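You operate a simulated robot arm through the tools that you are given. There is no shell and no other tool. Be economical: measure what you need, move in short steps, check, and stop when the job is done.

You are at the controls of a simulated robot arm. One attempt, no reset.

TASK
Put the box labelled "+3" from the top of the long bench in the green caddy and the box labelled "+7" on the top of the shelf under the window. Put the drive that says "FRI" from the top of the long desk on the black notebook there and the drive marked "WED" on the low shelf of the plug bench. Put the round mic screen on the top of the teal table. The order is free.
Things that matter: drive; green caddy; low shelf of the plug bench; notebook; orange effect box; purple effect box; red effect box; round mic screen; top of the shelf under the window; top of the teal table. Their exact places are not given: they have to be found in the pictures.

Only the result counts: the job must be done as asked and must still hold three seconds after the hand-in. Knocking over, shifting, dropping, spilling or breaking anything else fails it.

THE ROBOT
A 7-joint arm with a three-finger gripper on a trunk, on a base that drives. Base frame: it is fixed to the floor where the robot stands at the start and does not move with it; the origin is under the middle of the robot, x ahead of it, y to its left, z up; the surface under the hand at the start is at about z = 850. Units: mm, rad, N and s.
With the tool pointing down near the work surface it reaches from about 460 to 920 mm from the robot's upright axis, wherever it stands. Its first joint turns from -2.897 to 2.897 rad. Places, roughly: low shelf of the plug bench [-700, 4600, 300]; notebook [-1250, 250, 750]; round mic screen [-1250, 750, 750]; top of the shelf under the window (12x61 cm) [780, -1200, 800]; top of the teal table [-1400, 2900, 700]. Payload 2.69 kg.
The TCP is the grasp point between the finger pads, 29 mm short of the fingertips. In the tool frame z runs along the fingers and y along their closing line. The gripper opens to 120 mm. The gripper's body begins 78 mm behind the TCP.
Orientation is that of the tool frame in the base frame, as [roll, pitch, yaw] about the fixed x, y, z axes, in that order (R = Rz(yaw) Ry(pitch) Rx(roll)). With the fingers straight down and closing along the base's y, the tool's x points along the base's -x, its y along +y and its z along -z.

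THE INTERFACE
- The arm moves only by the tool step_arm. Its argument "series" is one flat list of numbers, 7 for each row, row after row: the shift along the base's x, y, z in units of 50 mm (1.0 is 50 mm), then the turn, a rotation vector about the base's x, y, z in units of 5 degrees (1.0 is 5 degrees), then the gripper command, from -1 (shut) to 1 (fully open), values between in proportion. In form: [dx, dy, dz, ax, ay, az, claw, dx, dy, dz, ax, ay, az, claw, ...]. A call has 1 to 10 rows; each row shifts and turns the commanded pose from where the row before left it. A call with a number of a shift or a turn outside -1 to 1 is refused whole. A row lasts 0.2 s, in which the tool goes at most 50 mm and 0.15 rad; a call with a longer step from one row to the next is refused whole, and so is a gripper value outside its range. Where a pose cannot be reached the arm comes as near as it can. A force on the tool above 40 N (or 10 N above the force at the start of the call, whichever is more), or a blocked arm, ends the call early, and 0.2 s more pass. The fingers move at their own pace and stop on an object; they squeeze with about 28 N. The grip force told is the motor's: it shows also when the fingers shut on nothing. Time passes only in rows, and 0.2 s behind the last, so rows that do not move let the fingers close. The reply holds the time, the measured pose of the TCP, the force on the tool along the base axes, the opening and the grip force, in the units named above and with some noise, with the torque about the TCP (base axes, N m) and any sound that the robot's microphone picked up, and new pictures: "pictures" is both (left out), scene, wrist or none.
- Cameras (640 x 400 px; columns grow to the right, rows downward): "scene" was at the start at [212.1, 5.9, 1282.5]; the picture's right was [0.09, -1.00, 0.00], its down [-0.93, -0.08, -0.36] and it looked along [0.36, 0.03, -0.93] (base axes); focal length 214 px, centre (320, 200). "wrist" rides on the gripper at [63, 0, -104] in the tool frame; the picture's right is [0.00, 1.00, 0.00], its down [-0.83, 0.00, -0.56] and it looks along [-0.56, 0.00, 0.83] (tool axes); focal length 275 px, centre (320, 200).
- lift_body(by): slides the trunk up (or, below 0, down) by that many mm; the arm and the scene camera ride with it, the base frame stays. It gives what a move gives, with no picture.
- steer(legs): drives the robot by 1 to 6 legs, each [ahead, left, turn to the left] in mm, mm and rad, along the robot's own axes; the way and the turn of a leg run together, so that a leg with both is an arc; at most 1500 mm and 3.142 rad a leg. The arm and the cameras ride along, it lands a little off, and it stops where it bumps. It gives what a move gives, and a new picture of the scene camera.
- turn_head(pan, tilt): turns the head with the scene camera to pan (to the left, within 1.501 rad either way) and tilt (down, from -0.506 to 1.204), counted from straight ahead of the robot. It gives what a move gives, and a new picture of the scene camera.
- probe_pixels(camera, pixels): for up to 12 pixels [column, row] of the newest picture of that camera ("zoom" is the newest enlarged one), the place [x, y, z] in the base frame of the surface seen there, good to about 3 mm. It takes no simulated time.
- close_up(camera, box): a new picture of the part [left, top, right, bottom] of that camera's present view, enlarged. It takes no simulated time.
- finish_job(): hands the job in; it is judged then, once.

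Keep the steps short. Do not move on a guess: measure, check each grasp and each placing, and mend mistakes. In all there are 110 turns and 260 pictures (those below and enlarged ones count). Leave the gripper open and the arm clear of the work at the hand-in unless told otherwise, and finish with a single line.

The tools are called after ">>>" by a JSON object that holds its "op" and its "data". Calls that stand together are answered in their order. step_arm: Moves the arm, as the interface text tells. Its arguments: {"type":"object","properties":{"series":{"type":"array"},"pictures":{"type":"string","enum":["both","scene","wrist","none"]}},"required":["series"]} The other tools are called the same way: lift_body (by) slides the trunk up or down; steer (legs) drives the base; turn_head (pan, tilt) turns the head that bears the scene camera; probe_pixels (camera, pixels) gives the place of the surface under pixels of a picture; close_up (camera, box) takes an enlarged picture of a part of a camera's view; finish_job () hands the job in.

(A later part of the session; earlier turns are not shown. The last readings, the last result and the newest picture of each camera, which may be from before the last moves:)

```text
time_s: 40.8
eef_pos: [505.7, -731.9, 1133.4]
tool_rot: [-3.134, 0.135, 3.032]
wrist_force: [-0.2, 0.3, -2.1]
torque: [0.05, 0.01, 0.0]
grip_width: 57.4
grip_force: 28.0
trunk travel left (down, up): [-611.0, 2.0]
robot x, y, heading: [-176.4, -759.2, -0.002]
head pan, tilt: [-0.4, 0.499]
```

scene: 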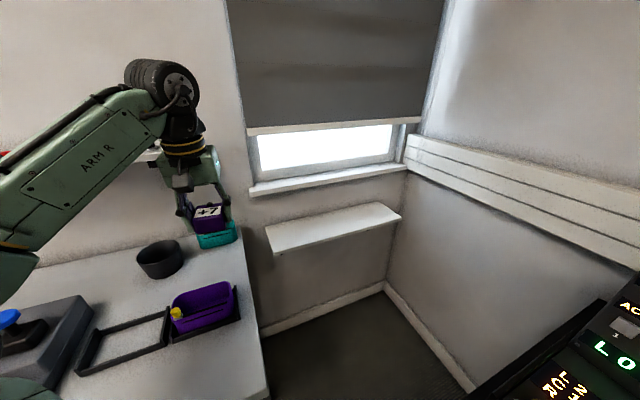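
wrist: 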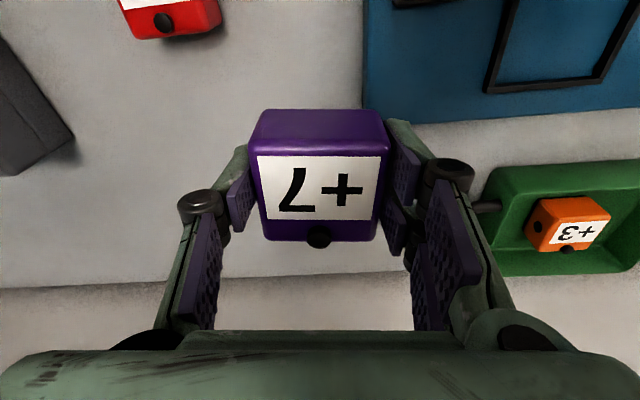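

>>> {"op": "probe_pixels", "data": {"camera": "scene", "pixels": [[270, 247], [335, 233], [395, 218], [270, 228], [320, 216], [375, 206], [300, 235], [255, 190], [330, 175], [400, 168], [330, 182], [310, 230]]}}

```text
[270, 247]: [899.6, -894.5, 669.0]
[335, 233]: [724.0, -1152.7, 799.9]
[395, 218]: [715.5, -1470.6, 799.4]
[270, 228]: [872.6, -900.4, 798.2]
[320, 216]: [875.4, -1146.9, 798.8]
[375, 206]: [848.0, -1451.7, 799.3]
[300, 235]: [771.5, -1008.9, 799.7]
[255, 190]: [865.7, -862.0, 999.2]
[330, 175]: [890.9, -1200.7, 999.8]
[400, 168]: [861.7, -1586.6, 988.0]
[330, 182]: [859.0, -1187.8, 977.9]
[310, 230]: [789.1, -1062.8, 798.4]
```

Shelf top z≈799, x 720–870, y −890…−1490. Swing the arm right first (away from the wall shelf end), then drive forward 170.

>>> {"op": "step_arm", "data": {"series": [0, -0.9, 0, 0, 0.3, 0, -1, 0, -0.9, 0, 0, 0, 0, -1, 0, -0.9, 0, 0, 0, 0, -1, 0, -0.9, 0, 0, 0, 0, -1, 0, -0.9, 0, 0, 0, 0, -1, 0, -0.9, 0, 0, 0, 0, -1, 0, 0, 0, 0, 0, 0, -1], "pictures": "none"}}

>>> {"op": "steer", "data": {"legs": [[160, 0, 0]]}}

```text
time_s: 42.4
eef_pos: [508.0, -1004.2, 1135.6]
tool_rot: [-3.131, 0.109, 3.032]
wrist_force: [1.3, 0.9, -1.5]
torque: [-0.03, 0.0, 0.03]
grip_width: 57.4
grip_force: 28.1
trunk travel left (down, up): [-611.0, 2.0]
robot x, y, heading: [-176.2, -761.7, -0.002]
head pan, tilt: [-0.4, 0.499]
```

```text
time_s: 43.9
eef_pos: [666.2, -1007.5, 1133.7]
tool_rot: [-3.129, 0.109, 3.028]
wrist_force: [-0.7, 0.6, -1.7]
torque: [0.0, 0.05, -0.02]
grip_width: 57.3
grip_force: 28.2
trunk travel left (down, up): [-611.0, 2.0]
robot x, y, heading: [-15.2, -763.0, -0.009]
head pan, tilt: [-0.4, 0.499]
```

scene: 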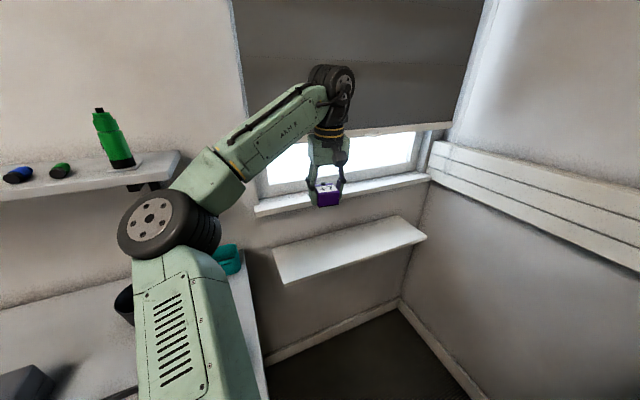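

Lower a bit, move over the shelf, check.

>>> {"op": "step_arm", "data": {"series": [0, 0, -0.9, 0, 0, 0, -1, 0, 0, -0.9, 0, 0, 0, -1, 0.75, -0.2, -0.4, 0, 0, 0, -1, 0.75, -0.2, -0.4, 0, 0, 0, -1, 0.65, 0, -0.4, 0, 0, 0, -1, 0, 0, 0, 0, 0, 0, -1]}}

```text
time_s: 45.2
eef_pos: [775.4, -1026.2, 984.2]
tool_rot: [-3.131, 0.11, 3.03]
wrist_force: [1.1, -0.2, -2.4]
torque: [0.01, 0.0, -0.01]
grip_width: 57.5
grip_force: 28.0
trunk travel left (down, up): [-611.0, 2.0]
robot x, y, heading: [-16.3, -761.0, -0.002]
head pan, tilt: [-0.4, 0.499]
```

scene: 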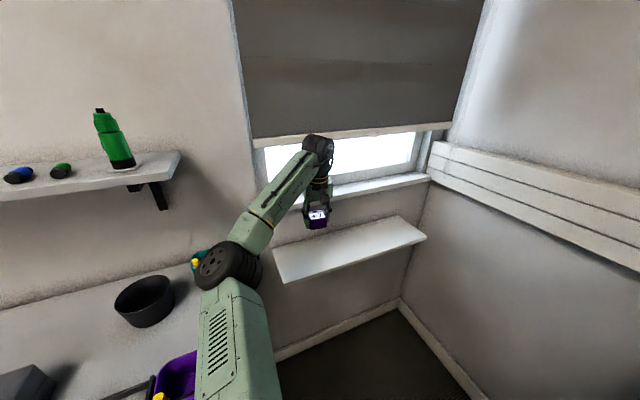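
wrist: 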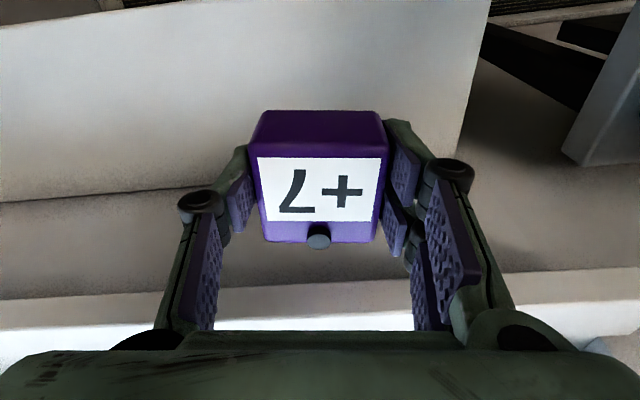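

>>> {"op": "probe_pixels", "data": {"camera": "scene", "pixels": [[215, 280], [240, 270], [230, 340], [280, 200], [200, 258], [180, 365]]}}

>>> {"op": "probe_pixels", "data": {"camera": "wrist", "pixels": [[320, 20], [320, 60], [420, 100], [200, 180], [460, 150], [150, 290], [300, 290]]}}

```text
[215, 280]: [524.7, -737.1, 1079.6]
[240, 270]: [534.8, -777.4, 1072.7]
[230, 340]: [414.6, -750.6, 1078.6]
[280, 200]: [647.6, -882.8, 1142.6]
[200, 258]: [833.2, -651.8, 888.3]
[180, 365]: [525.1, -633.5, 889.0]
```

```text
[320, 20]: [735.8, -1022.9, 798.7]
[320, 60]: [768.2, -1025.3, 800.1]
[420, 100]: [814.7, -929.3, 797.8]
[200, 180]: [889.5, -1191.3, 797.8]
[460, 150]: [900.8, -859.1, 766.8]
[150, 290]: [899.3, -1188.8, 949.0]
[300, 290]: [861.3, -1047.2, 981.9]
```

Elbow clearance is fine. Lower to z≈839.

>>> {"op": "step_arm", "data": {"series": [0.1, 0, -0.9, 0, 0, 0, -1, 0.1, 0, -0.9, 0, 0, 0, -1, 0, 0, -0.8, 0, 0, 0, -1, 0, 0, -0.26, 0, 0, 0, -1, 0, 0, 0, 0, 0, 0, -1]}}

```text
time_s: 46.5
eef_pos: [783.2, -1030.1, 842.3]
tool_rot: [-3.133, 0.112, 3.027]
wrist_force: [-0.4, 0.0, -1.4]
torque: [-0.04, -0.01, 0.01]
grip_width: 57.7
grip_force: 28.4
trunk travel left (down, up): [-611.0, 2.0]
robot x, y, heading: [-17.9, -760.3, -0.009]
head pan, tilt: [-0.4, 0.499]
```

scene: 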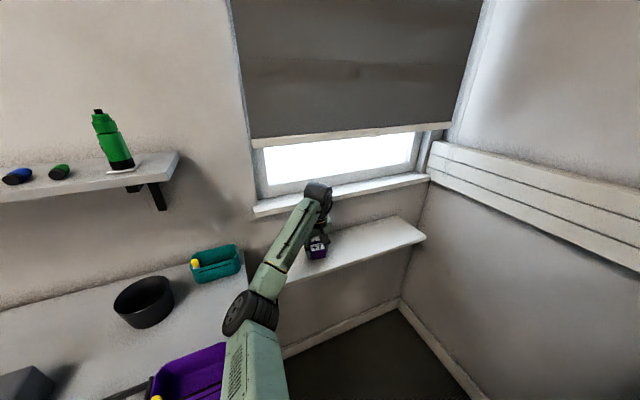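
wrist: 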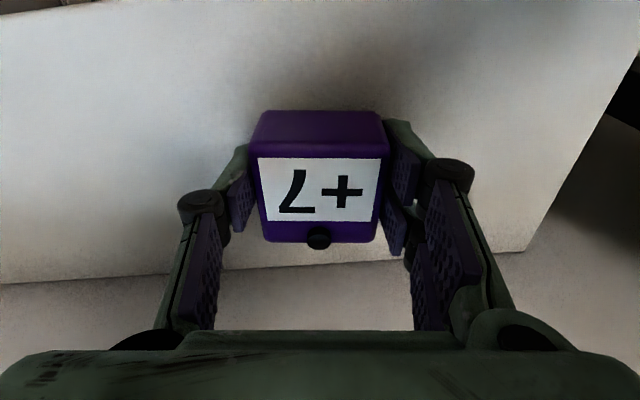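

5 mm more, then open and rise.

>>> {"op": "step_arm", "data": {"series": [0, 0, -0.1, 0, 0, 0, -1, 0, 0, 0, 0, 0, 0, -1, 0, 0, 0, 0, 0, 0, 0.5, 0, 0, 0, 0, 0, 0, 0.5, 0, 0, 0, 0, 0, 0, 0.5, 0, 0, 0.6, 0, 0, 0, 0.5, 0, 0, 0.9, 0, 0, 0, 0.5]}}

```text
time_s: 48.0
eef_pos: [783.3, -1024.0, 909.7]
tool_rot: [-3.13, 0.109, 3.031]
wrist_force: [-0.3, -0.5, -1.1]
torque: [0.05, 0.0, 0.02]
grip_width: 90.1
grip_force: 0.1
trunk travel left (down, up): [-611.0, 2.0]
robot x, y, heading: [-17.9, -760.7, -0.006]
head pan, tilt: [-0.4, 0.499]
```

scene: 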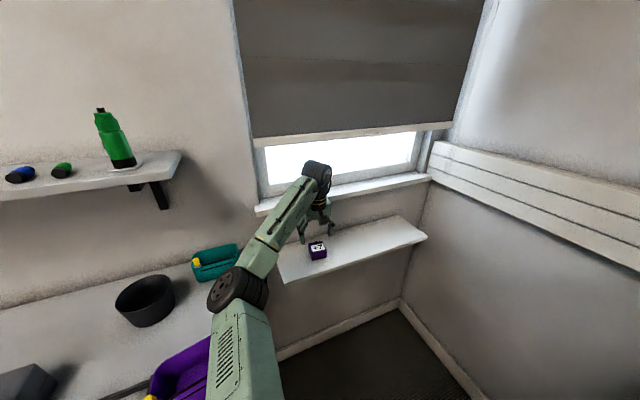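
wrist: 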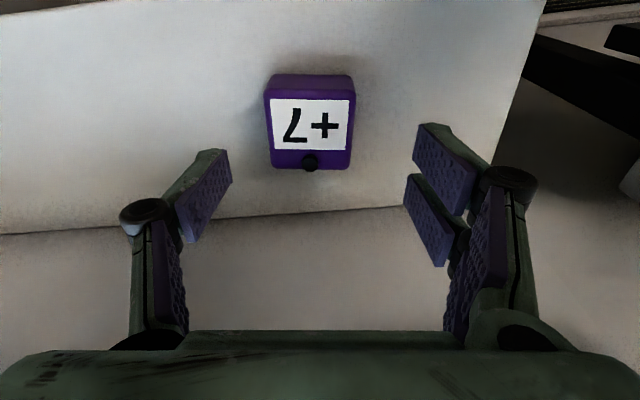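

+7 stands on the shelf. Raise and retract the arm, then look behind to find the desk.

>>> {"op": "step_arm", "data": {"series": [-0.5, 0, 0.8, 0, 0, 0, 0.5, -0.5, 0, 0.8, 0, 0, 0, 0.5, -0.5, 0, 0.8, 0, 0, 0, 0.5, -0.7, 0.3, 0.6, 0, 0, 0, 0.5, -0.7, 0.3, 0.6, 0, 0, 0, 0.5, -0.7, 0.3, 0.6, 0, 0, 0, 0.5, -0.4, 0.85, 0, 0, 0, 0, 0.5, -0.4, 0.85, 0, 0, 0, 0, 0.5, -0.4, 0.85, 0, 0, 0, 0, 0.5, -0.4, 0.85, 0, 0, 0, 0, 0.5], "pictures": "none"}}

>>> {"op": "steer", "data": {"legs": [[-330, 0, 0], [0, 300, 0]]}}

>>> {"op": "turn_head", "data": {"pan": 1.5, "tilt": 0.4}}

```text
time_s: 50.2
eef_pos: [525.4, -809.8, 1123.1]
tool_rot: [-3.131, 0.108, 3.028]
wrist_force: [-0.5, 1.4, -0.1]
torque: [0.03, 0.0, -0.02]
grip_width: 89.8
grip_force: 0.0
trunk travel left (down, up): [-611.0, 2.0]
robot x, y, heading: [-17.6, -760.2, -0.007]
head pan, tilt: [-0.4, 0.499]
```

```text
time_s: 54.9
eef_pos: [195.1, -515.8, 1124.6]
tool_rot: [-3.132, 0.109, 3.026]
wrist_force: [-0.3, -0.1, -0.4]
torque: [-0.02, 0.04, -0.02]
grip_width: 89.8
grip_force: 0.0
trunk travel left (down, up): [-611.0, 2.0]
robot x, y, heading: [-345.4, -465.2, -0.008]
head pan, tilt: [-0.4, 0.499]
```

scene: 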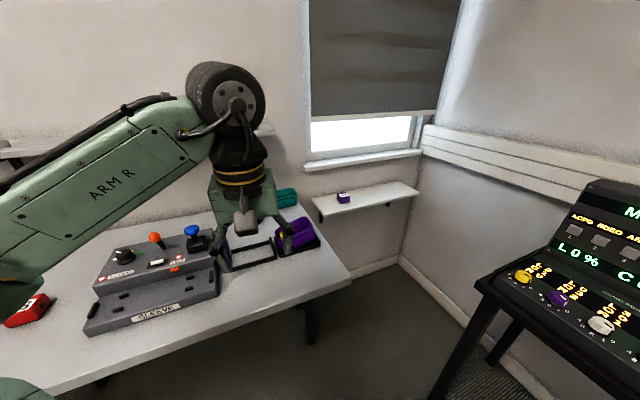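

```text
time_s: 56.8
eef_pos: [195.4, -514.7, 1123.5]
tool_rot: [-3.132, 0.108, 3.027]
wrist_force: [-0.3, 0.3, -0.2]
torque: [-0.05, 0.04, -0.05]
grip_width: 90.0
grip_force: 0.1
trunk travel left (down, up): [-611.0, 2.0]
robot x, y, heading: [-346.4, -465.5, -0.011]
head pan, tilt: [1.499, 0.4]
```

scene: 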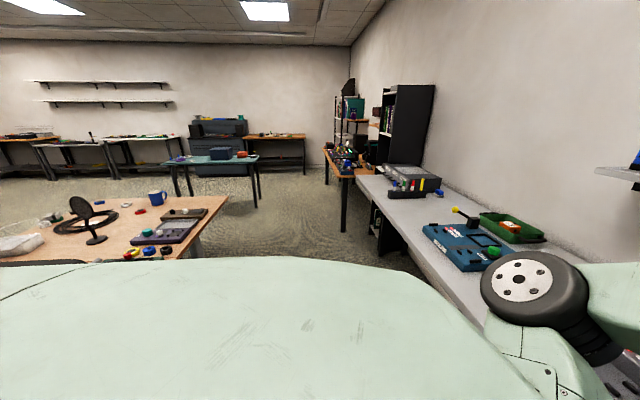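

I see the long desk with the mic screen at (85,215), the teal table at (215,160). Measure the desk edge.

>>> {"op": "probe_pixels", "data": {"camera": "scene", "pixels": [[225, 198], [195, 235], [100, 258], [85, 212], [96, 240], [75, 205], [115, 212], [165, 160], [258, 158], [200, 166], [270, 137], [158, 198]]}}

>>> {"op": "close_up", "data": {"camera": "scene", "box": [0, 170, 240, 270]}}

```text
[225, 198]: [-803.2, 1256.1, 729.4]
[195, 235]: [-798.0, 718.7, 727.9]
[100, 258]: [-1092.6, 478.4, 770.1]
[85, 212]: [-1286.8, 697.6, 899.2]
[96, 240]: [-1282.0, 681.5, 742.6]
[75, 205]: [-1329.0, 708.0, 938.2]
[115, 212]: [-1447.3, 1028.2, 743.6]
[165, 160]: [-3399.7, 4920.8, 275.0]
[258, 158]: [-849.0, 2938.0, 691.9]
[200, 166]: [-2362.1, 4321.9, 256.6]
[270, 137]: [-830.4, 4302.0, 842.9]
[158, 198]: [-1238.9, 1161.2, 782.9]
```

```text
2.67 times, centred on (120, 220) of scene
```

zoom: 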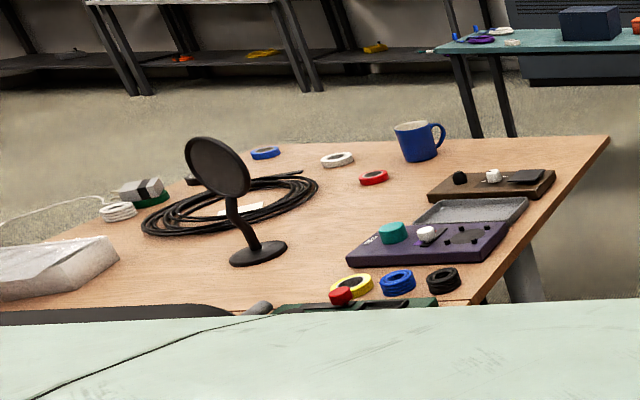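

Desk front edge x≈−800, z≈742; mic screen foot at (−1282, 682). Drive to y≈500 and turn round, looking down at the desk.

>>> {"op": "steer", "data": {"legs": [[0, 960, 0.01], [0, 0, 3.14]]}}

>>> {"op": "turn_head", "data": {"pan": 0, "tilt": 0.6}}

```text
time_s: 72.2
eef_pos: [-894.3, 530.5, 1125.1]
tool_rot: [-3.131, 0.109, -0.088]
wrist_force: [0.1, 0.5, 0.0]
torque: [-0.01, 0.0, -0.02]
grip_width: 90.2
grip_force: 0.1
trunk travel left (down, up): [-611.0, 2.0]
robot x, y, heading: [-351.6, 497.5, -3.124]
head pan, tilt: [1.499, 0.4]
```

scene: 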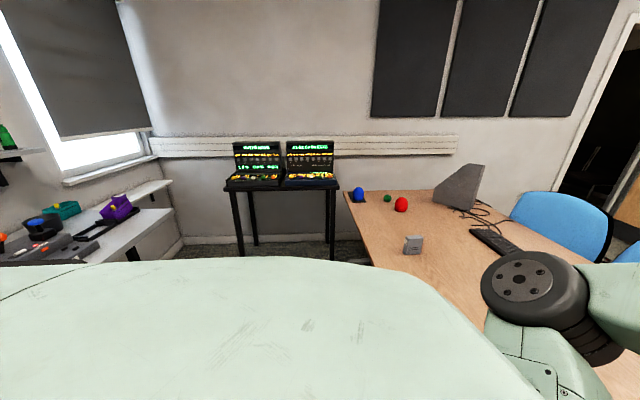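

```text
time_s: 73.8
eef_pos: [-894.3, 530.9, 1124.7]
tool_rot: [-3.132, 0.109, -0.086]
wrist_force: [-0.2, -0.2, -0.7]
torque: [-0.02, 0.01, 0.0]
grip_width: 90.0
grip_force: 0.1
trunk travel left (down, up): [-611.0, 2.0]
robot x, y, heading: [-352.0, 494.2, -3.12]
head pan, tilt: [0.0, 0.6]
```

scene: 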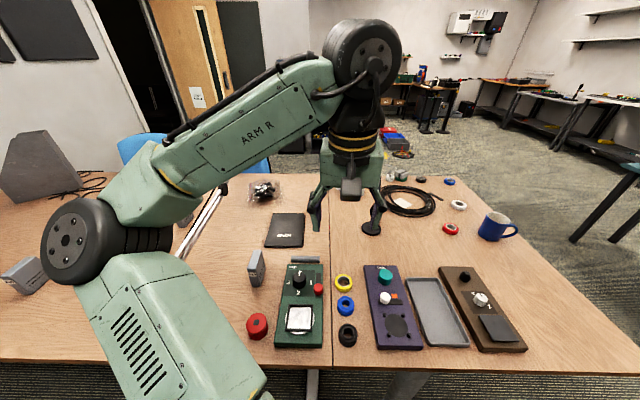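

I see a black notebook at (284,230), grey upright drives at (258,268), (22,278). Zoom to read the labels.

>>> {"op": "close_up", "data": {"camera": "scene", "box": [180, 170, 340, 290]}}

>>> {"op": "close_up", "data": {"camera": "scene", "box": [0, 230, 80, 310]}}

>>> {"op": "close_up", "data": {"camera": "scene", "box": [320, 140, 520, 260]}}

```text
3.33 times, centred on (260, 230) of scene
```

zoom: 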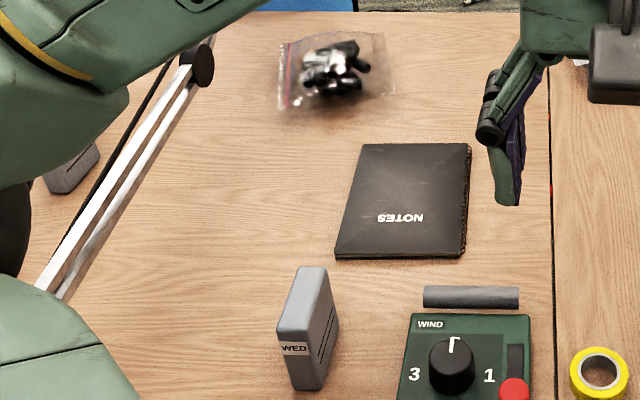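

```text
5.00 times, centred on (40, 270) of scene
```

zoom: 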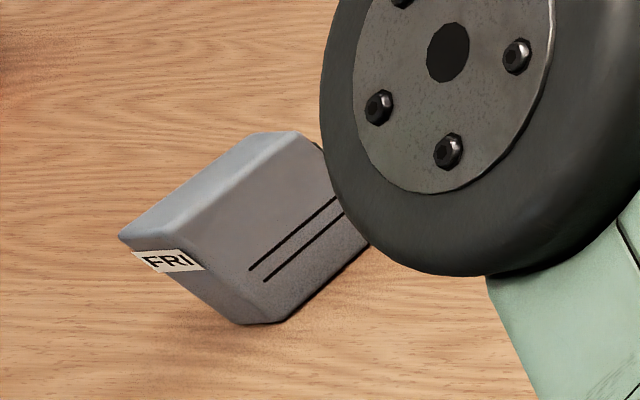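

```text
3.20 times, centred on (420, 200) of scene
```

zoom: 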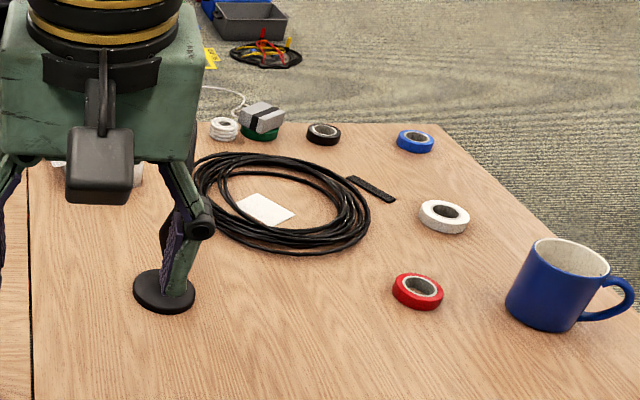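

WED is the drive next to the notebook; FRI is the left one. Measure them, the notebook and mic screen foot.

>>> {"op": "probe_pixels", "data": {"camera": "scene", "pixels": [[4, 276], [13, 277], [33, 258], [27, 258], [9, 282], [24, 292], [30, 270], [40, 280], [2, 276], [36, 260]]}}

>>> {"op": "probe_pixels", "data": {"camera": "scene", "pixels": [[256, 253], [261, 253], [250, 274], [256, 277], [263, 265], [256, 284], [270, 212], [302, 213], [265, 245], [298, 247], [284, 230], [370, 228]]}}

```text
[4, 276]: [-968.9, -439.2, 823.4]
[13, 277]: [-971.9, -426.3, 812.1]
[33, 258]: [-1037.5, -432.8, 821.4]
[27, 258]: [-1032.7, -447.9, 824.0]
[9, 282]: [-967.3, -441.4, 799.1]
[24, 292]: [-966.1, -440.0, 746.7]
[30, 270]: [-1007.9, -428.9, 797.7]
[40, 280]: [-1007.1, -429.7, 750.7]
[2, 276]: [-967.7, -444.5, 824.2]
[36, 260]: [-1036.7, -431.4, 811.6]
```

```text
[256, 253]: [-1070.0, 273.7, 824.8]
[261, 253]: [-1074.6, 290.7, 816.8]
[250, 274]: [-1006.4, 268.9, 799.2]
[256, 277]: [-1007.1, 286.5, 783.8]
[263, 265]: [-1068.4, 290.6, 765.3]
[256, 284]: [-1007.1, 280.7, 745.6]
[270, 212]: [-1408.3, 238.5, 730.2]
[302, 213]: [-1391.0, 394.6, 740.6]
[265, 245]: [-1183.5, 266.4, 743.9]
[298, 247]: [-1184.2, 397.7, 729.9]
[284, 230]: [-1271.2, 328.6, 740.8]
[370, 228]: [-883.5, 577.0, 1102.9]
```

FRI: x −967…−1040, y ≈ −440, top 824, standing upright on z≈742. WED: x −1007…−1073, y 267–290. Notebook x −1184…−1400, y 262–397. Strafe left to stand in front of FRI.

>>> {"op": "steer", "data": {"legs": [[0, 850, -0.02]]}}

>>> {"op": "turn_head", "data": {"pan": 0.1, "tilt": 0.9}}

```text
time_s: 80.7
eef_pos: [-888.2, -297.1, 1123.6]
tool_rot: [-3.131, 0.11, -0.111]
wrist_force: [0.7, 0.6, -0.2]
torque: [-0.03, 0.01, -0.02]
grip_width: 90.2
grip_force: 0.0
trunk travel left (down, up): [-611.0, 2.0]
robot x, y, heading: [-344.0, -346.4, 3.132]
head pan, tilt: [0.0, 0.6]
```

scene: 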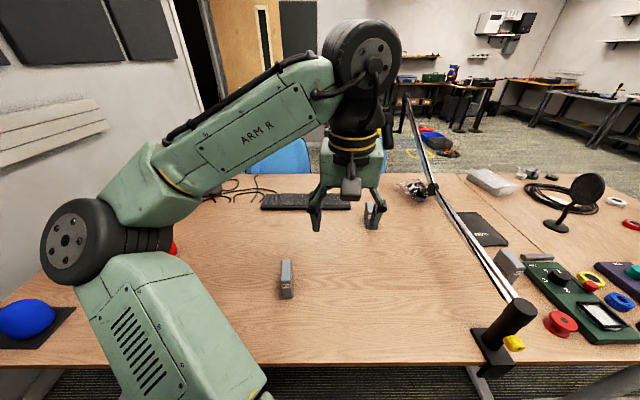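

```text
time_s: 81.5
eef_pos: [-887.5, -297.5, 1123.6]
tool_rot: [-3.131, 0.109, -0.111]
wrist_force: [0.4, 0.7, 0.0]
torque: [0.04, -0.01, -0.02]
grip_width: 90.1
grip_force: 0.0
trunk travel left (down, up): [-611.0, 2.0]
robot x, y, heading: [-343.3, -349.9, 3.136]
head pan, tilt: [0.099, 0.901]
```

scene: 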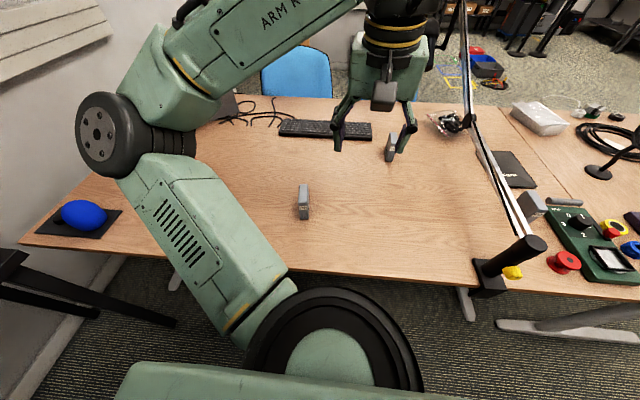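

A slanted boom arm runs from the clamp (495,265) up to (465,20). Measure it and the drives.

>>> {"op": "probe_pixels", "data": {"camera": "scene", "pixels": [[515, 225], [495, 185], [475, 140], [467, 90], [465, 40], [530, 245], [302, 185], [306, 200], [303, 216], [391, 140], [298, 190], [250, 250]]}}

>>> {"op": "close_up", "data": {"camera": "scene", "box": [270, 120, 430, 240]}}

```text
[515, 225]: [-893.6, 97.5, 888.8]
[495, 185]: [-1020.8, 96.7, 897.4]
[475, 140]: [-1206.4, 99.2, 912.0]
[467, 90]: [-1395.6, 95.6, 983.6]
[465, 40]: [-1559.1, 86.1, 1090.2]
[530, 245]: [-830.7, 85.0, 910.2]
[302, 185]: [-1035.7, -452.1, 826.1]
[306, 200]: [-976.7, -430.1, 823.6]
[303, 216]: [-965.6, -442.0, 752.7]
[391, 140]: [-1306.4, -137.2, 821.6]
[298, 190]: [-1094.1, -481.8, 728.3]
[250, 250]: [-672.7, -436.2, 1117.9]
```

```text
3.33 times, centred on (350, 180) of scene
```

zoom: 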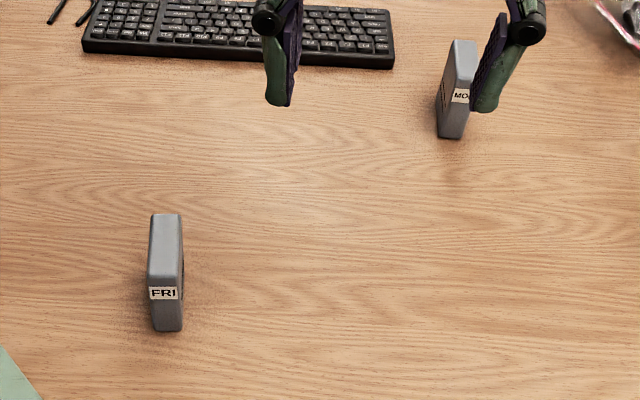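

>>> {"op": "probe_pixels", "data": {"camera": "zoom", "pixels": [[154, 220], [179, 220], [153, 280], [178, 282], [166, 250], [155, 320], [177, 322], [182, 260]]}}

```text
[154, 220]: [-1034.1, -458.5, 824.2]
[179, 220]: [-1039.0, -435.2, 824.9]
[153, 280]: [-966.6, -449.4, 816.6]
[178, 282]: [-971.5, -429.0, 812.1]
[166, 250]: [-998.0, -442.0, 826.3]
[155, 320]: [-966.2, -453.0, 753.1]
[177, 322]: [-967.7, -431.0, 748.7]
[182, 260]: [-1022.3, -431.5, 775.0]
```

Move above FRI (−1003,−443), untilting and aligning yaw.

>>> {"op": "step_arm", "data": {"series": [-0.575, -0.728, -0.2, 0, -0.31, 0.57, 1, -0.575, -0.728, -0.2, 0, -0.31, 0.57, 1, -0.575, -0.728, -0.2, 0, -0.31, 0.57, 1, -0.575, -0.728, -0.2, 0, -0.31, 0.57, 1, 0, 0, -0.9, 0, 0, 0, 1, 0, 0, -0.9, 0, 0, 0, 1, 0, 0, -0.9, 0, 0, 0, 1, 0, 0, 0, 0, 0, 0, 1]}}

```text
time_s: 83.3
eef_pos: [-1002.0, -441.3, 948.7]
tool_rot: [-3.131, 0.002, 0.089]
wrist_force: [-0.4, -1.0, -0.8]
torque: [0.01, 0.01, 0.01]
grip_width: 120.0
grip_force: 0.0
trunk travel left (down, up): [-611.0, 2.0]
robot x, y, heading: [-345.4, -347.5, 3.132]
head pan, tilt: [0.099, 0.901]
```

scene: 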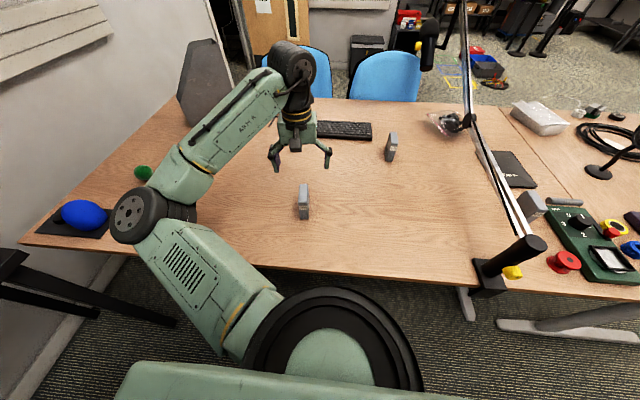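
wrist: 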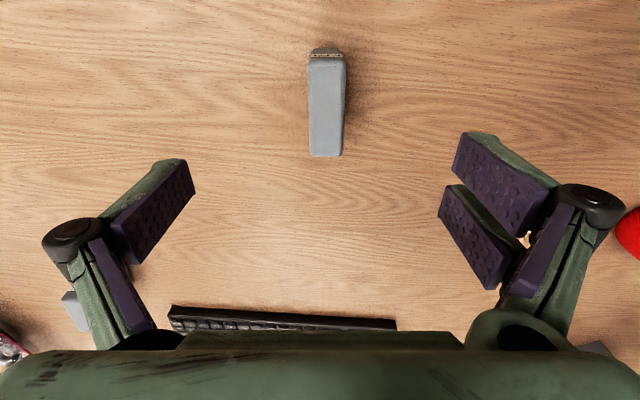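

Aligned. Lower to ~797 and close.

>>> {"op": "step_arm", "data": {"series": [0, -0.02, -0.9, 0, 0, 0, 1, 0, 0, -0.9, 0, 0, 0, 1, 0, 0, -0.9, 0, 0, 0, 1, 0, 0, -0.35, 0, 0, 0, 1, 0, 0, 0, 0, 0, 0, 1]}}

```text
time_s: 84.5
eef_pos: [-1002.5, -443.1, 795.1]
tool_rot: [-3.13, 0.002, 0.088]
wrist_force: [-0.4, 0.2, -0.5]
torque: [0.02, 0.04, 0.01]
grip_width: 119.9
grip_force: 0.0
trunk travel left (down, up): [-611.0, 2.0]
robot x, y, heading: [-345.4, -348.2, 3.132]
head pan, tilt: [0.099, 0.901]
```

scene: 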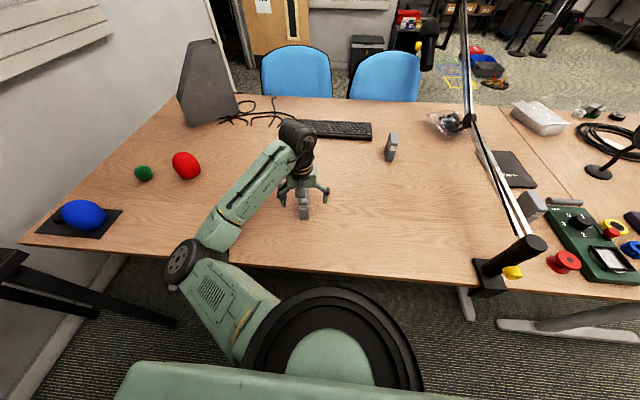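
wrist: 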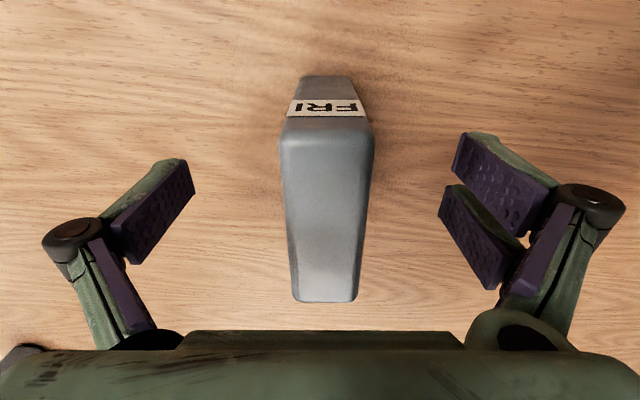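

Close (7 rows) and lift a bit.

>>> {"op": "step_arm", "data": {"series": [0, 0, 0, 0, 0, 0, -1, 0, 0, 0, 0, 0, 0, -1, 0, 0, 0, 0, 0, 0, -1, 0, 0, 0, 0, 0, 0, -1, 0, 0, 0, 0, 0, 0, -1, 0, 0, 0, 0, 0, 0, -1, 0, 0, 0, 0, 0, 0, -1, 0, 0, 0.4, 0, 0, 0, -1, 0, 0, 0.9, 0, 0, 0, -1]}}

```text
time_s: 86.5
eef_pos: [-1002.9, -444.5, 861.8]
tool_rot: [-3.132, 0.001, 0.085]
wrist_force: [1.4, -0.3, -2.8]
torque: [0.0, 0.01, 0.03]
grip_width: 29.6
grip_force: 27.9
trunk travel left (down, up): [-611.0, 2.0]
robot x, y, heading: [-345.4, -348.0, 3.135]
head pan, tilt: [0.099, 0.901]
```

scene: 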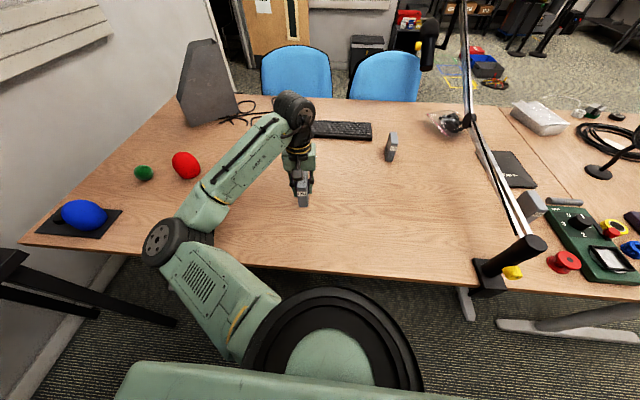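
wrist: 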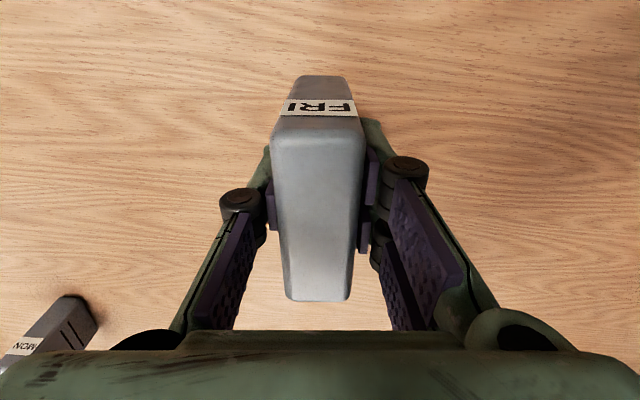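

FRI gripped (29.6 mm). Raise, pull back, drive right past the boom to y≈450, then 130 ahead.

>>> {"op": "step_arm", "data": {"series": [0.35, 0, 0.88, 0, 0, 0, -1, 0.35, 0, 0.88, 0, 0, 0, -1, 0.35, 0, 0.88, 0, 0, 0, -1, 0.35, 0, 0.88, 0, 0, 0, -1, 0.35, 0, 0.88, 0, 0, 0, -1, 0.35, 0, 0.88, 0, 0, 0, -1, 0, 0, 0, 0, 0, 0, -1], "pictures": "none"}}

>>> {"op": "steer", "data": {"legs": [[0, -800, 0.007], [130, 0, 0]]}}

```text
time_s: 88.1
eef_pos: [-900.4, -444.1, 1124.6]
tool_rot: [-3.129, 0.001, 0.088]
wrist_force: [-0.6, 0.2, -2.4]
torque: [-0.02, -0.01, 0.03]
grip_width: 29.5
grip_force: 28.5
trunk travel left (down, up): [-611.0, 2.0]
robot x, y, heading: [-344.9, -347.8, 3.139]
head pan, tilt: [0.099, 0.901]
```

```text
time_s: 95.5
eef_pos: [-1031.8, 331.7, 1124.1]
tool_rot: [-3.131, 0.002, 0.119]
wrist_force: [1.4, -0.6, -3.2]
torque: [-0.01, -0.05, 0.0]
grip_width: 29.8
grip_force: 28.0
trunk travel left (down, up): [-611.0, 2.0]
robot x, y, heading: [-482.4, 448.1, -3.114]
head pan, tilt: [0.099, 0.901]
```

scene: 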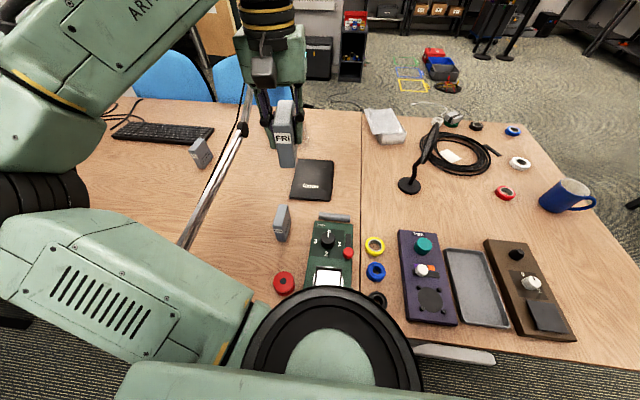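

Measure the notebook and mic screen from here.

>>> {"op": "probe_pixels", "data": {"camera": "scene", "pixels": [[303, 163], [331, 165], [294, 195], [328, 197], [313, 180], [240, 130], [247, 95], [200, 215], [410, 185], [428, 150], [435, 125], [422, 155]]}}

>>> {"op": "close_up", "data": {"camera": "scene", "box": [230, 100, 470, 250]}}

```text
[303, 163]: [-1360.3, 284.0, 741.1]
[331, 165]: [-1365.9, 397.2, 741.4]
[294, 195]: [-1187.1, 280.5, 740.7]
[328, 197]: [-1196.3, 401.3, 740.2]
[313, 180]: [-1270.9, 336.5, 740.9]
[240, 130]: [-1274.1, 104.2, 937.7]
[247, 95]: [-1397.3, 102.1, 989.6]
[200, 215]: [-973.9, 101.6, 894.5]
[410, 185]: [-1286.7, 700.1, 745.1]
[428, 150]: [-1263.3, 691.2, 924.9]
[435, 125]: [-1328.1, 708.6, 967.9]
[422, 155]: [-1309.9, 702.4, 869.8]
```

```text
2.67 times, centred on (350, 175) of scene
```

zoom: 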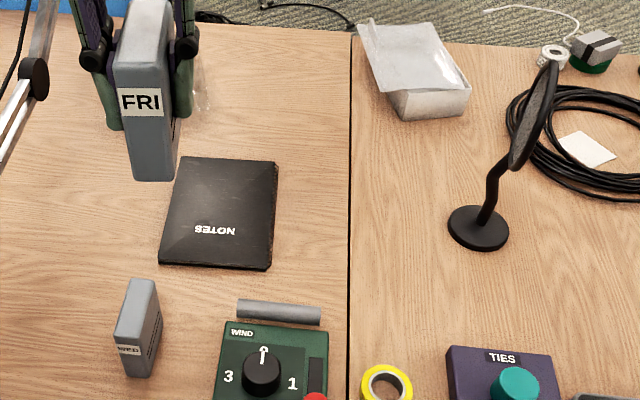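

Notebook centre (−1272, 338), top z≈741; desk ≈729. Move over it and down halfway.

>>> {"op": "step_arm", "data": {"series": [-0.96, 0.03, 0, 0, 0, 0, -1, -0.96, 0.03, 0, 0, 0, 0, -1, -0.96, 0.03, 0, 0, 0, 0, -1, -0.96, 0.03, 0, 0, 0, 0, -1, -0.96, 0.03, 0, 0, 0, 0, -1, 0, 0, -0.9, 0, 0, 0, -1, 0, 0, -0.9, 0, 0, 0, -1, 0, 0, -0.9, 0, 0, 0, -1, 0, 0, 0, 0, 0, 0, -1]}}

```text
time_s: 97.5
eef_pos: [-1273.5, 338.3, 989.4]
tool_rot: [-3.131, 0.002, 0.121]
wrist_force: [0.9, 0.3, -2.4]
torque: [0.0, -0.01, -0.01]
grip_width: 29.8
grip_force: 28.5
trunk travel left (down, up): [-611.0, 2.0]
robot x, y, heading: [-482.4, 446.1, -3.122]
head pan, tilt: [0.099, 0.901]
```

scene: 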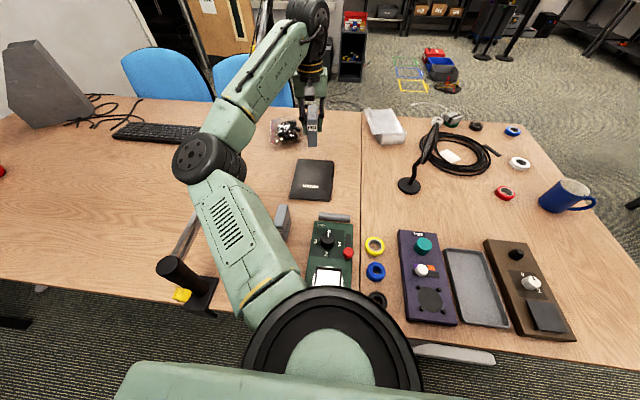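
wrist: 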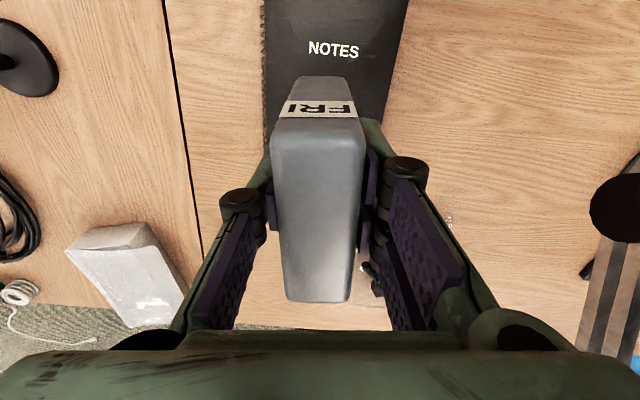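

Check elbow/forearm against the boom.

>>> {"op": "probe_pixels", "data": {"camera": "scene", "pixels": [[195, 160], [210, 180], [180, 175], [250, 110], [225, 130], [190, 235], [165, 270], [285, 50]]}}

```text
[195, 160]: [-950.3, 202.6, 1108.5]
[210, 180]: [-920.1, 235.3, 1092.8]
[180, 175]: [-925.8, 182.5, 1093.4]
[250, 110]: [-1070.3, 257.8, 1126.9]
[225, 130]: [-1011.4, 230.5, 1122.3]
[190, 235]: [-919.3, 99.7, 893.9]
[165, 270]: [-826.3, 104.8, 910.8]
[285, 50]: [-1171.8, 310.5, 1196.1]
```

Clear. Lower to ~809.

>>> {"op": "step_arm", "data": {"series": [0, 0, -0.9, 0, 0, 0, -1, 0, 0, -0.9, 0, 0, 0, -1, 0, 0, -0.9, 0, 0, 0, -1, 0, 0, -0.84, 0, 0, 0, -1, 0, 0, 0, 0, 0, 0, -1]}}

```text
time_s: 98.7
eef_pos: [-1271.8, 339.5, 811.4]
tool_rot: [-3.131, 0.001, 0.119]
wrist_force: [-0.9, -0.3, -2.3]
torque: [0.0, 0.01, 0.03]
grip_width: 29.4
grip_force: 28.0
trunk travel left (down, up): [-611.0, 2.0]
robot x, y, heading: [-480.6, 444.4, -3.116]
head pan, tilt: [0.099, 0.901]
```

scene: 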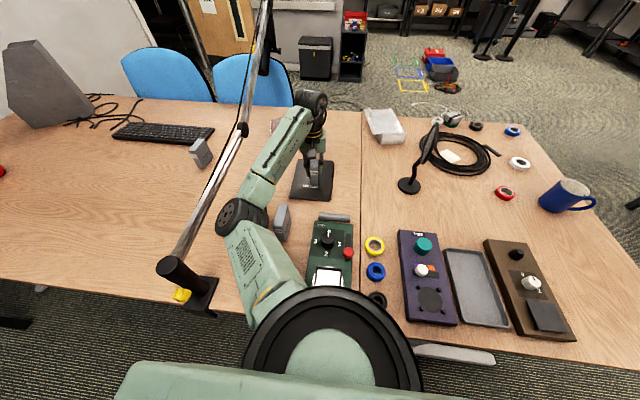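
wrist: 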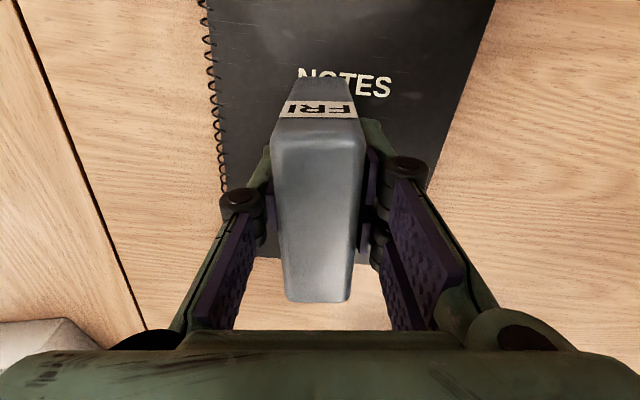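

Lower 3 mm more and open.

>>> {"op": "step_arm", "data": {"series": [0, 0, -0.07, 0, 0, 0, -1, 0, 0, 0, 0, 0, 0, -1, 0, 0, 0, 0, 0, 0, 0.2, 0, 0, 0, 0, 0, 0, 0.2, 0, 0, 0, 0, 0, 0, 0.2], "pictures": "wrist"}}

```text
time_s: 99.9
eef_pos: [-1271.7, 339.2, 809.1]
tool_rot: [-3.132, 0.001, 0.12]
wrist_force: [-0.5, 0.1, 0.3]
torque: [-0.02, -0.01, 0.0]
grip_width: 72.1
grip_force: 0.1
trunk travel left (down, up): [-611.0, 2.0]
robot x, y, heading: [-481.3, 448.3, -3.114]
head pan, tilt: [0.099, 0.901]
```

wrist: 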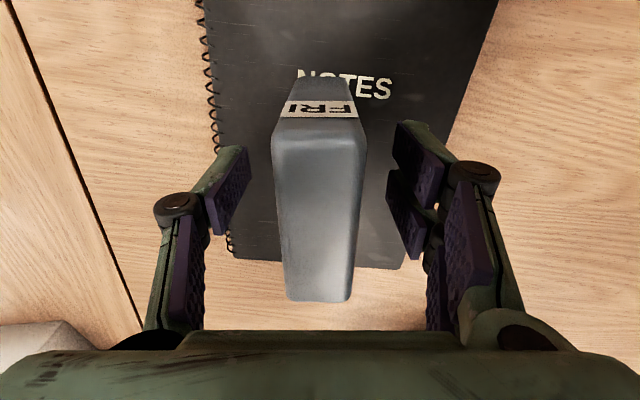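

FRI stands on the notebook. Rise and take a look at WED.

>>> {"op": "step_arm", "data": {"series": [0, 0, 0.9, 0, 0, 0, 0.2, 0, 0, 0.9, 0, 0, 0, 0.2, 0, 0, 0.9, 0, 0, 0, 0.2, 0, 0, 0.9, 0, 0, 0, 0.6, 0.5, -0.1, 0.6, 0, 0, 0, 1, 0.8, -0.2, 0, 0, 0, 0, 1, 0.8, -0.2, 0, 0, 0, 0, 1]}}

```text
time_s: 101.5
eef_pos: [-1166.0, 317.5, 1018.7]
tool_rot: [-3.131, 0.002, 0.118]
wrist_force: [-0.5, 1.0, -0.8]
torque: [0.01, -0.01, -0.01]
grip_width: 120.0
grip_force: 0.1
trunk travel left (down, up): [-611.0, 2.0]
robot x, y, heading: [-478.5, 443.7, -3.114]
head pan, tilt: [0.099, 0.901]
```

scene: 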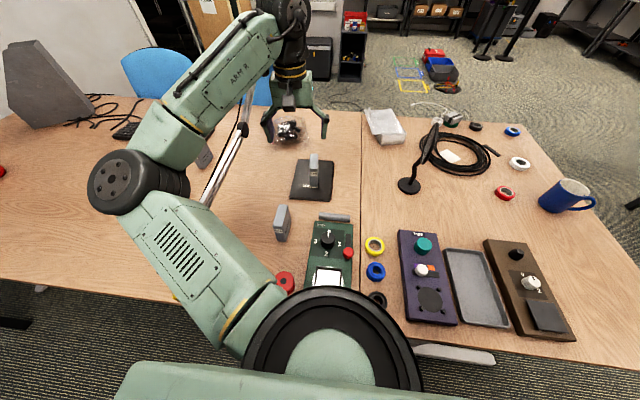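
wrist: 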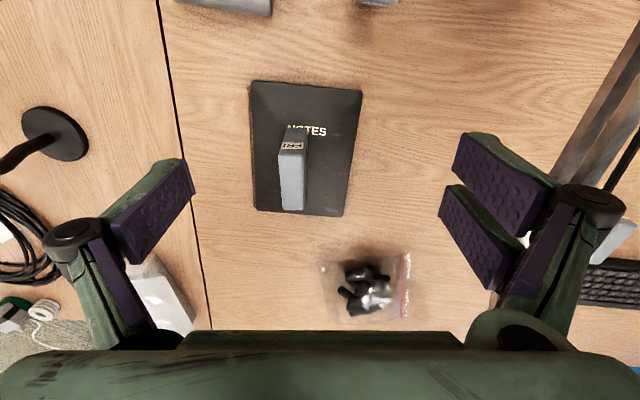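

Before reaching for WED I back up so the elbow stays clear of the boom clamp; check elbow height first.

>>> {"op": "probe_pixels", "data": {"camera": "scene", "pixels": [[115, 205], [150, 195], [180, 190], [278, 207], [287, 208], [277, 226], [284, 228], [206, 200]]}}

>>> {"op": "steer", "data": {"legs": [[-230, -60, -0.02]]}}

```text
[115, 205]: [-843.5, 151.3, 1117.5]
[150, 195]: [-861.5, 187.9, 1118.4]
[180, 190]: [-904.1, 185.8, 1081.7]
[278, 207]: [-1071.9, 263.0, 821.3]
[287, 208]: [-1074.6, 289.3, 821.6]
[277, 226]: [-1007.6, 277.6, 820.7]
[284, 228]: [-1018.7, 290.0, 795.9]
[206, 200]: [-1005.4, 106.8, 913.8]
```

```text
time_s: 103.3
eef_pos: [-936.3, 395.5, 1020.7]
tool_rot: [-3.133, 0.002, 0.101]
wrist_force: [0.2, 0.0, 0.1]
torque: [-0.02, 0.0, -0.04]
grip_width: 120.0
grip_force: 0.1
trunk travel left (down, up): [-611.0, 2.0]
robot x, y, heading: [-249.6, 508.4, -3.138]
head pan, tilt: [0.099, 0.901]
```

scene: 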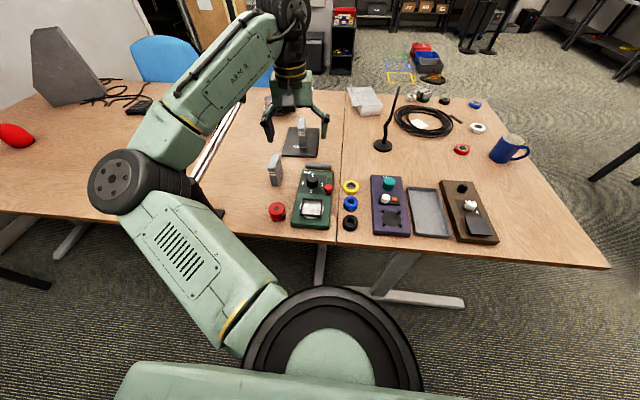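

>>> {"op": "close_up", "data": {"camera": "scene", "box": [250, 140, 310, 200]}}

```text
6.67 times, centred on (280, 170) of scene
```

zoom: 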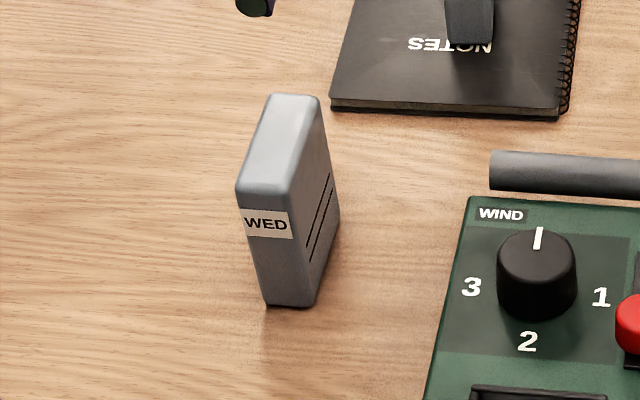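

>>> {"op": "probe_pixels", "data": {"camera": "zoom", "pixels": [[243, 183], [284, 185], [272, 103], [313, 105], [278, 150], [250, 215], [285, 218], [270, 298], [308, 298]]}}

```text
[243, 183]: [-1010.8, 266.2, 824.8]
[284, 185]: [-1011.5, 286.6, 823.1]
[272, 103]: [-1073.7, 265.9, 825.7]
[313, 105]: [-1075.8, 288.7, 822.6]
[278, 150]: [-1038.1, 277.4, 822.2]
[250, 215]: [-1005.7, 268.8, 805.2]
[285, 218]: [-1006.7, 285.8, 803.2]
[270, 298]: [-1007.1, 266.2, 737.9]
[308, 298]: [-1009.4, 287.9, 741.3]
```

WED centre (−1041,277), yaw≈0. Move above with a moderate opening.

>>> {"op": "step_arm", "data": {"series": [-0.525, -0.593, 0, 0, 0, -0.3, 0.3, -0.525, -0.593, 0, 0, 0, -0.3, 0.3, -0.525, -0.593, 0, 0, 0, -0.3, 0.3, -0.525, -0.593, 0, 0, 0, -0.3, 0.3, 0, 0, -0.9, 0, 0, 0, 0.3, 0, 0, -0.9, 0, 0, 0, 0.3, 0, 0, 0, 0, 0, 0, 0.3]}}

```text
time_s: 104.9
eef_pos: [-1042.4, 274.4, 928.2]
tool_rot: [-3.13, 0.001, -0.007]
wrist_force: [-0.3, -0.8, -0.1]
torque: [0.02, 0.03, 0.01]
grip_width: 78.2
grip_force: 0.0
trunk travel left (down, up): [-611.0, 2.0]
robot x, y, heading: [-249.4, 512.2, -3.137]
head pan, tilt: [0.099, 0.901]
```

scene: 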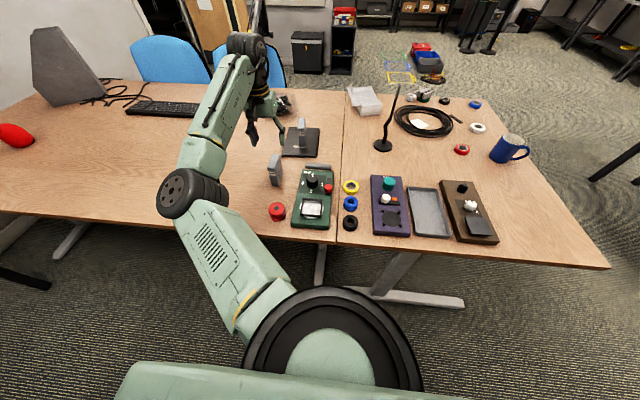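
wrist: 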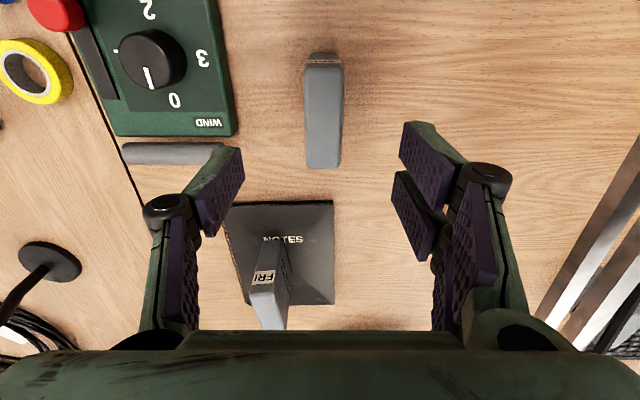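

>>> {"op": "probe_pixels", "data": {"camera": "scene", "pixels": [[190, 200], [215, 195], [205, 155], [225, 110], [220, 210], [200, 140]]}}

>>> {"op": "probe_pixels", "data": {"camera": "wrist", "pixels": [[215, 152], [130, 152], [307, 70], [341, 70], [308, 165], [338, 165], [238, 125]]}}

```text
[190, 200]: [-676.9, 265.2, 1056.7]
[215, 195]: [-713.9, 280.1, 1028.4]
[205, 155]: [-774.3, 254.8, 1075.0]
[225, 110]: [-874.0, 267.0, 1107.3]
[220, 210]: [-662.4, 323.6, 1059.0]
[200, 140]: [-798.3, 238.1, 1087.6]
```

```text
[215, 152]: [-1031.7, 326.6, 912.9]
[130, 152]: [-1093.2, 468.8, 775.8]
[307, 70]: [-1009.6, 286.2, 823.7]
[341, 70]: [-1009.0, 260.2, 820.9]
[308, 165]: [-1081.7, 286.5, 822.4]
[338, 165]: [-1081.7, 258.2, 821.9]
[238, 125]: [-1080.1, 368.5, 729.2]
```

All clear. Lower to ~798 and close.

>>> {"op": "step_arm", "data": {"series": [0, 0, -0.9, 0, 0, 0, 0.3, 0, 0, -0.9, 0, 0, 0, 0.3, 0, 0, -0.8, 0, 0, 0, 0.3, 0, 0, 0, 0, 0, 0, -1, 0, 0, 0, 0, 0, 0, -1, 0, 0, 0, 0, 0, 0, -1, 0, 0, 0, 0, 0, 0, -1, 0, 0, 0, 0, 0, 0, -1]}}

```text
time_s: 106.7
eef_pos: [-1044.2, 277.1, 798.3]
tool_rot: [-3.129, 0.001, -0.006]
wrist_force: [-0.4, -0.5, 0.2]
torque: [-0.05, 0.09, 0.0]
grip_width: 29.7
grip_force: 27.7
trunk travel left (down, up): [-611.0, 2.0]
robot x, y, heading: [-250.2, 508.9, -3.135]
head pan, tilt: [0.099, 0.901]
```

scene: 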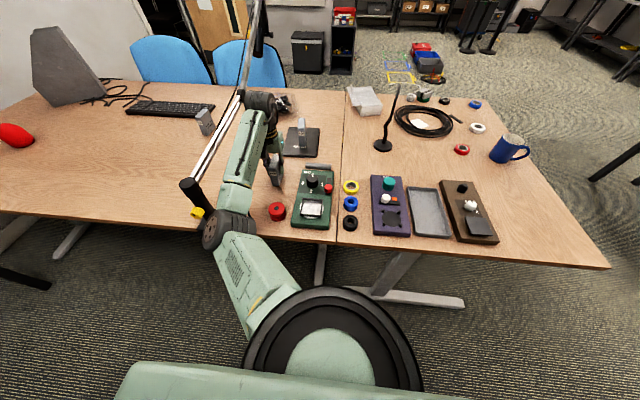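
wrist: 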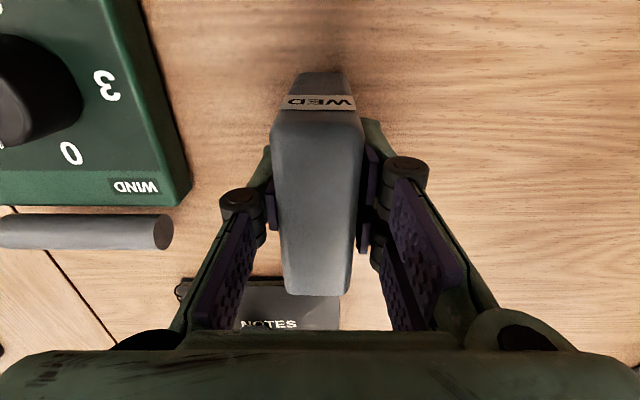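

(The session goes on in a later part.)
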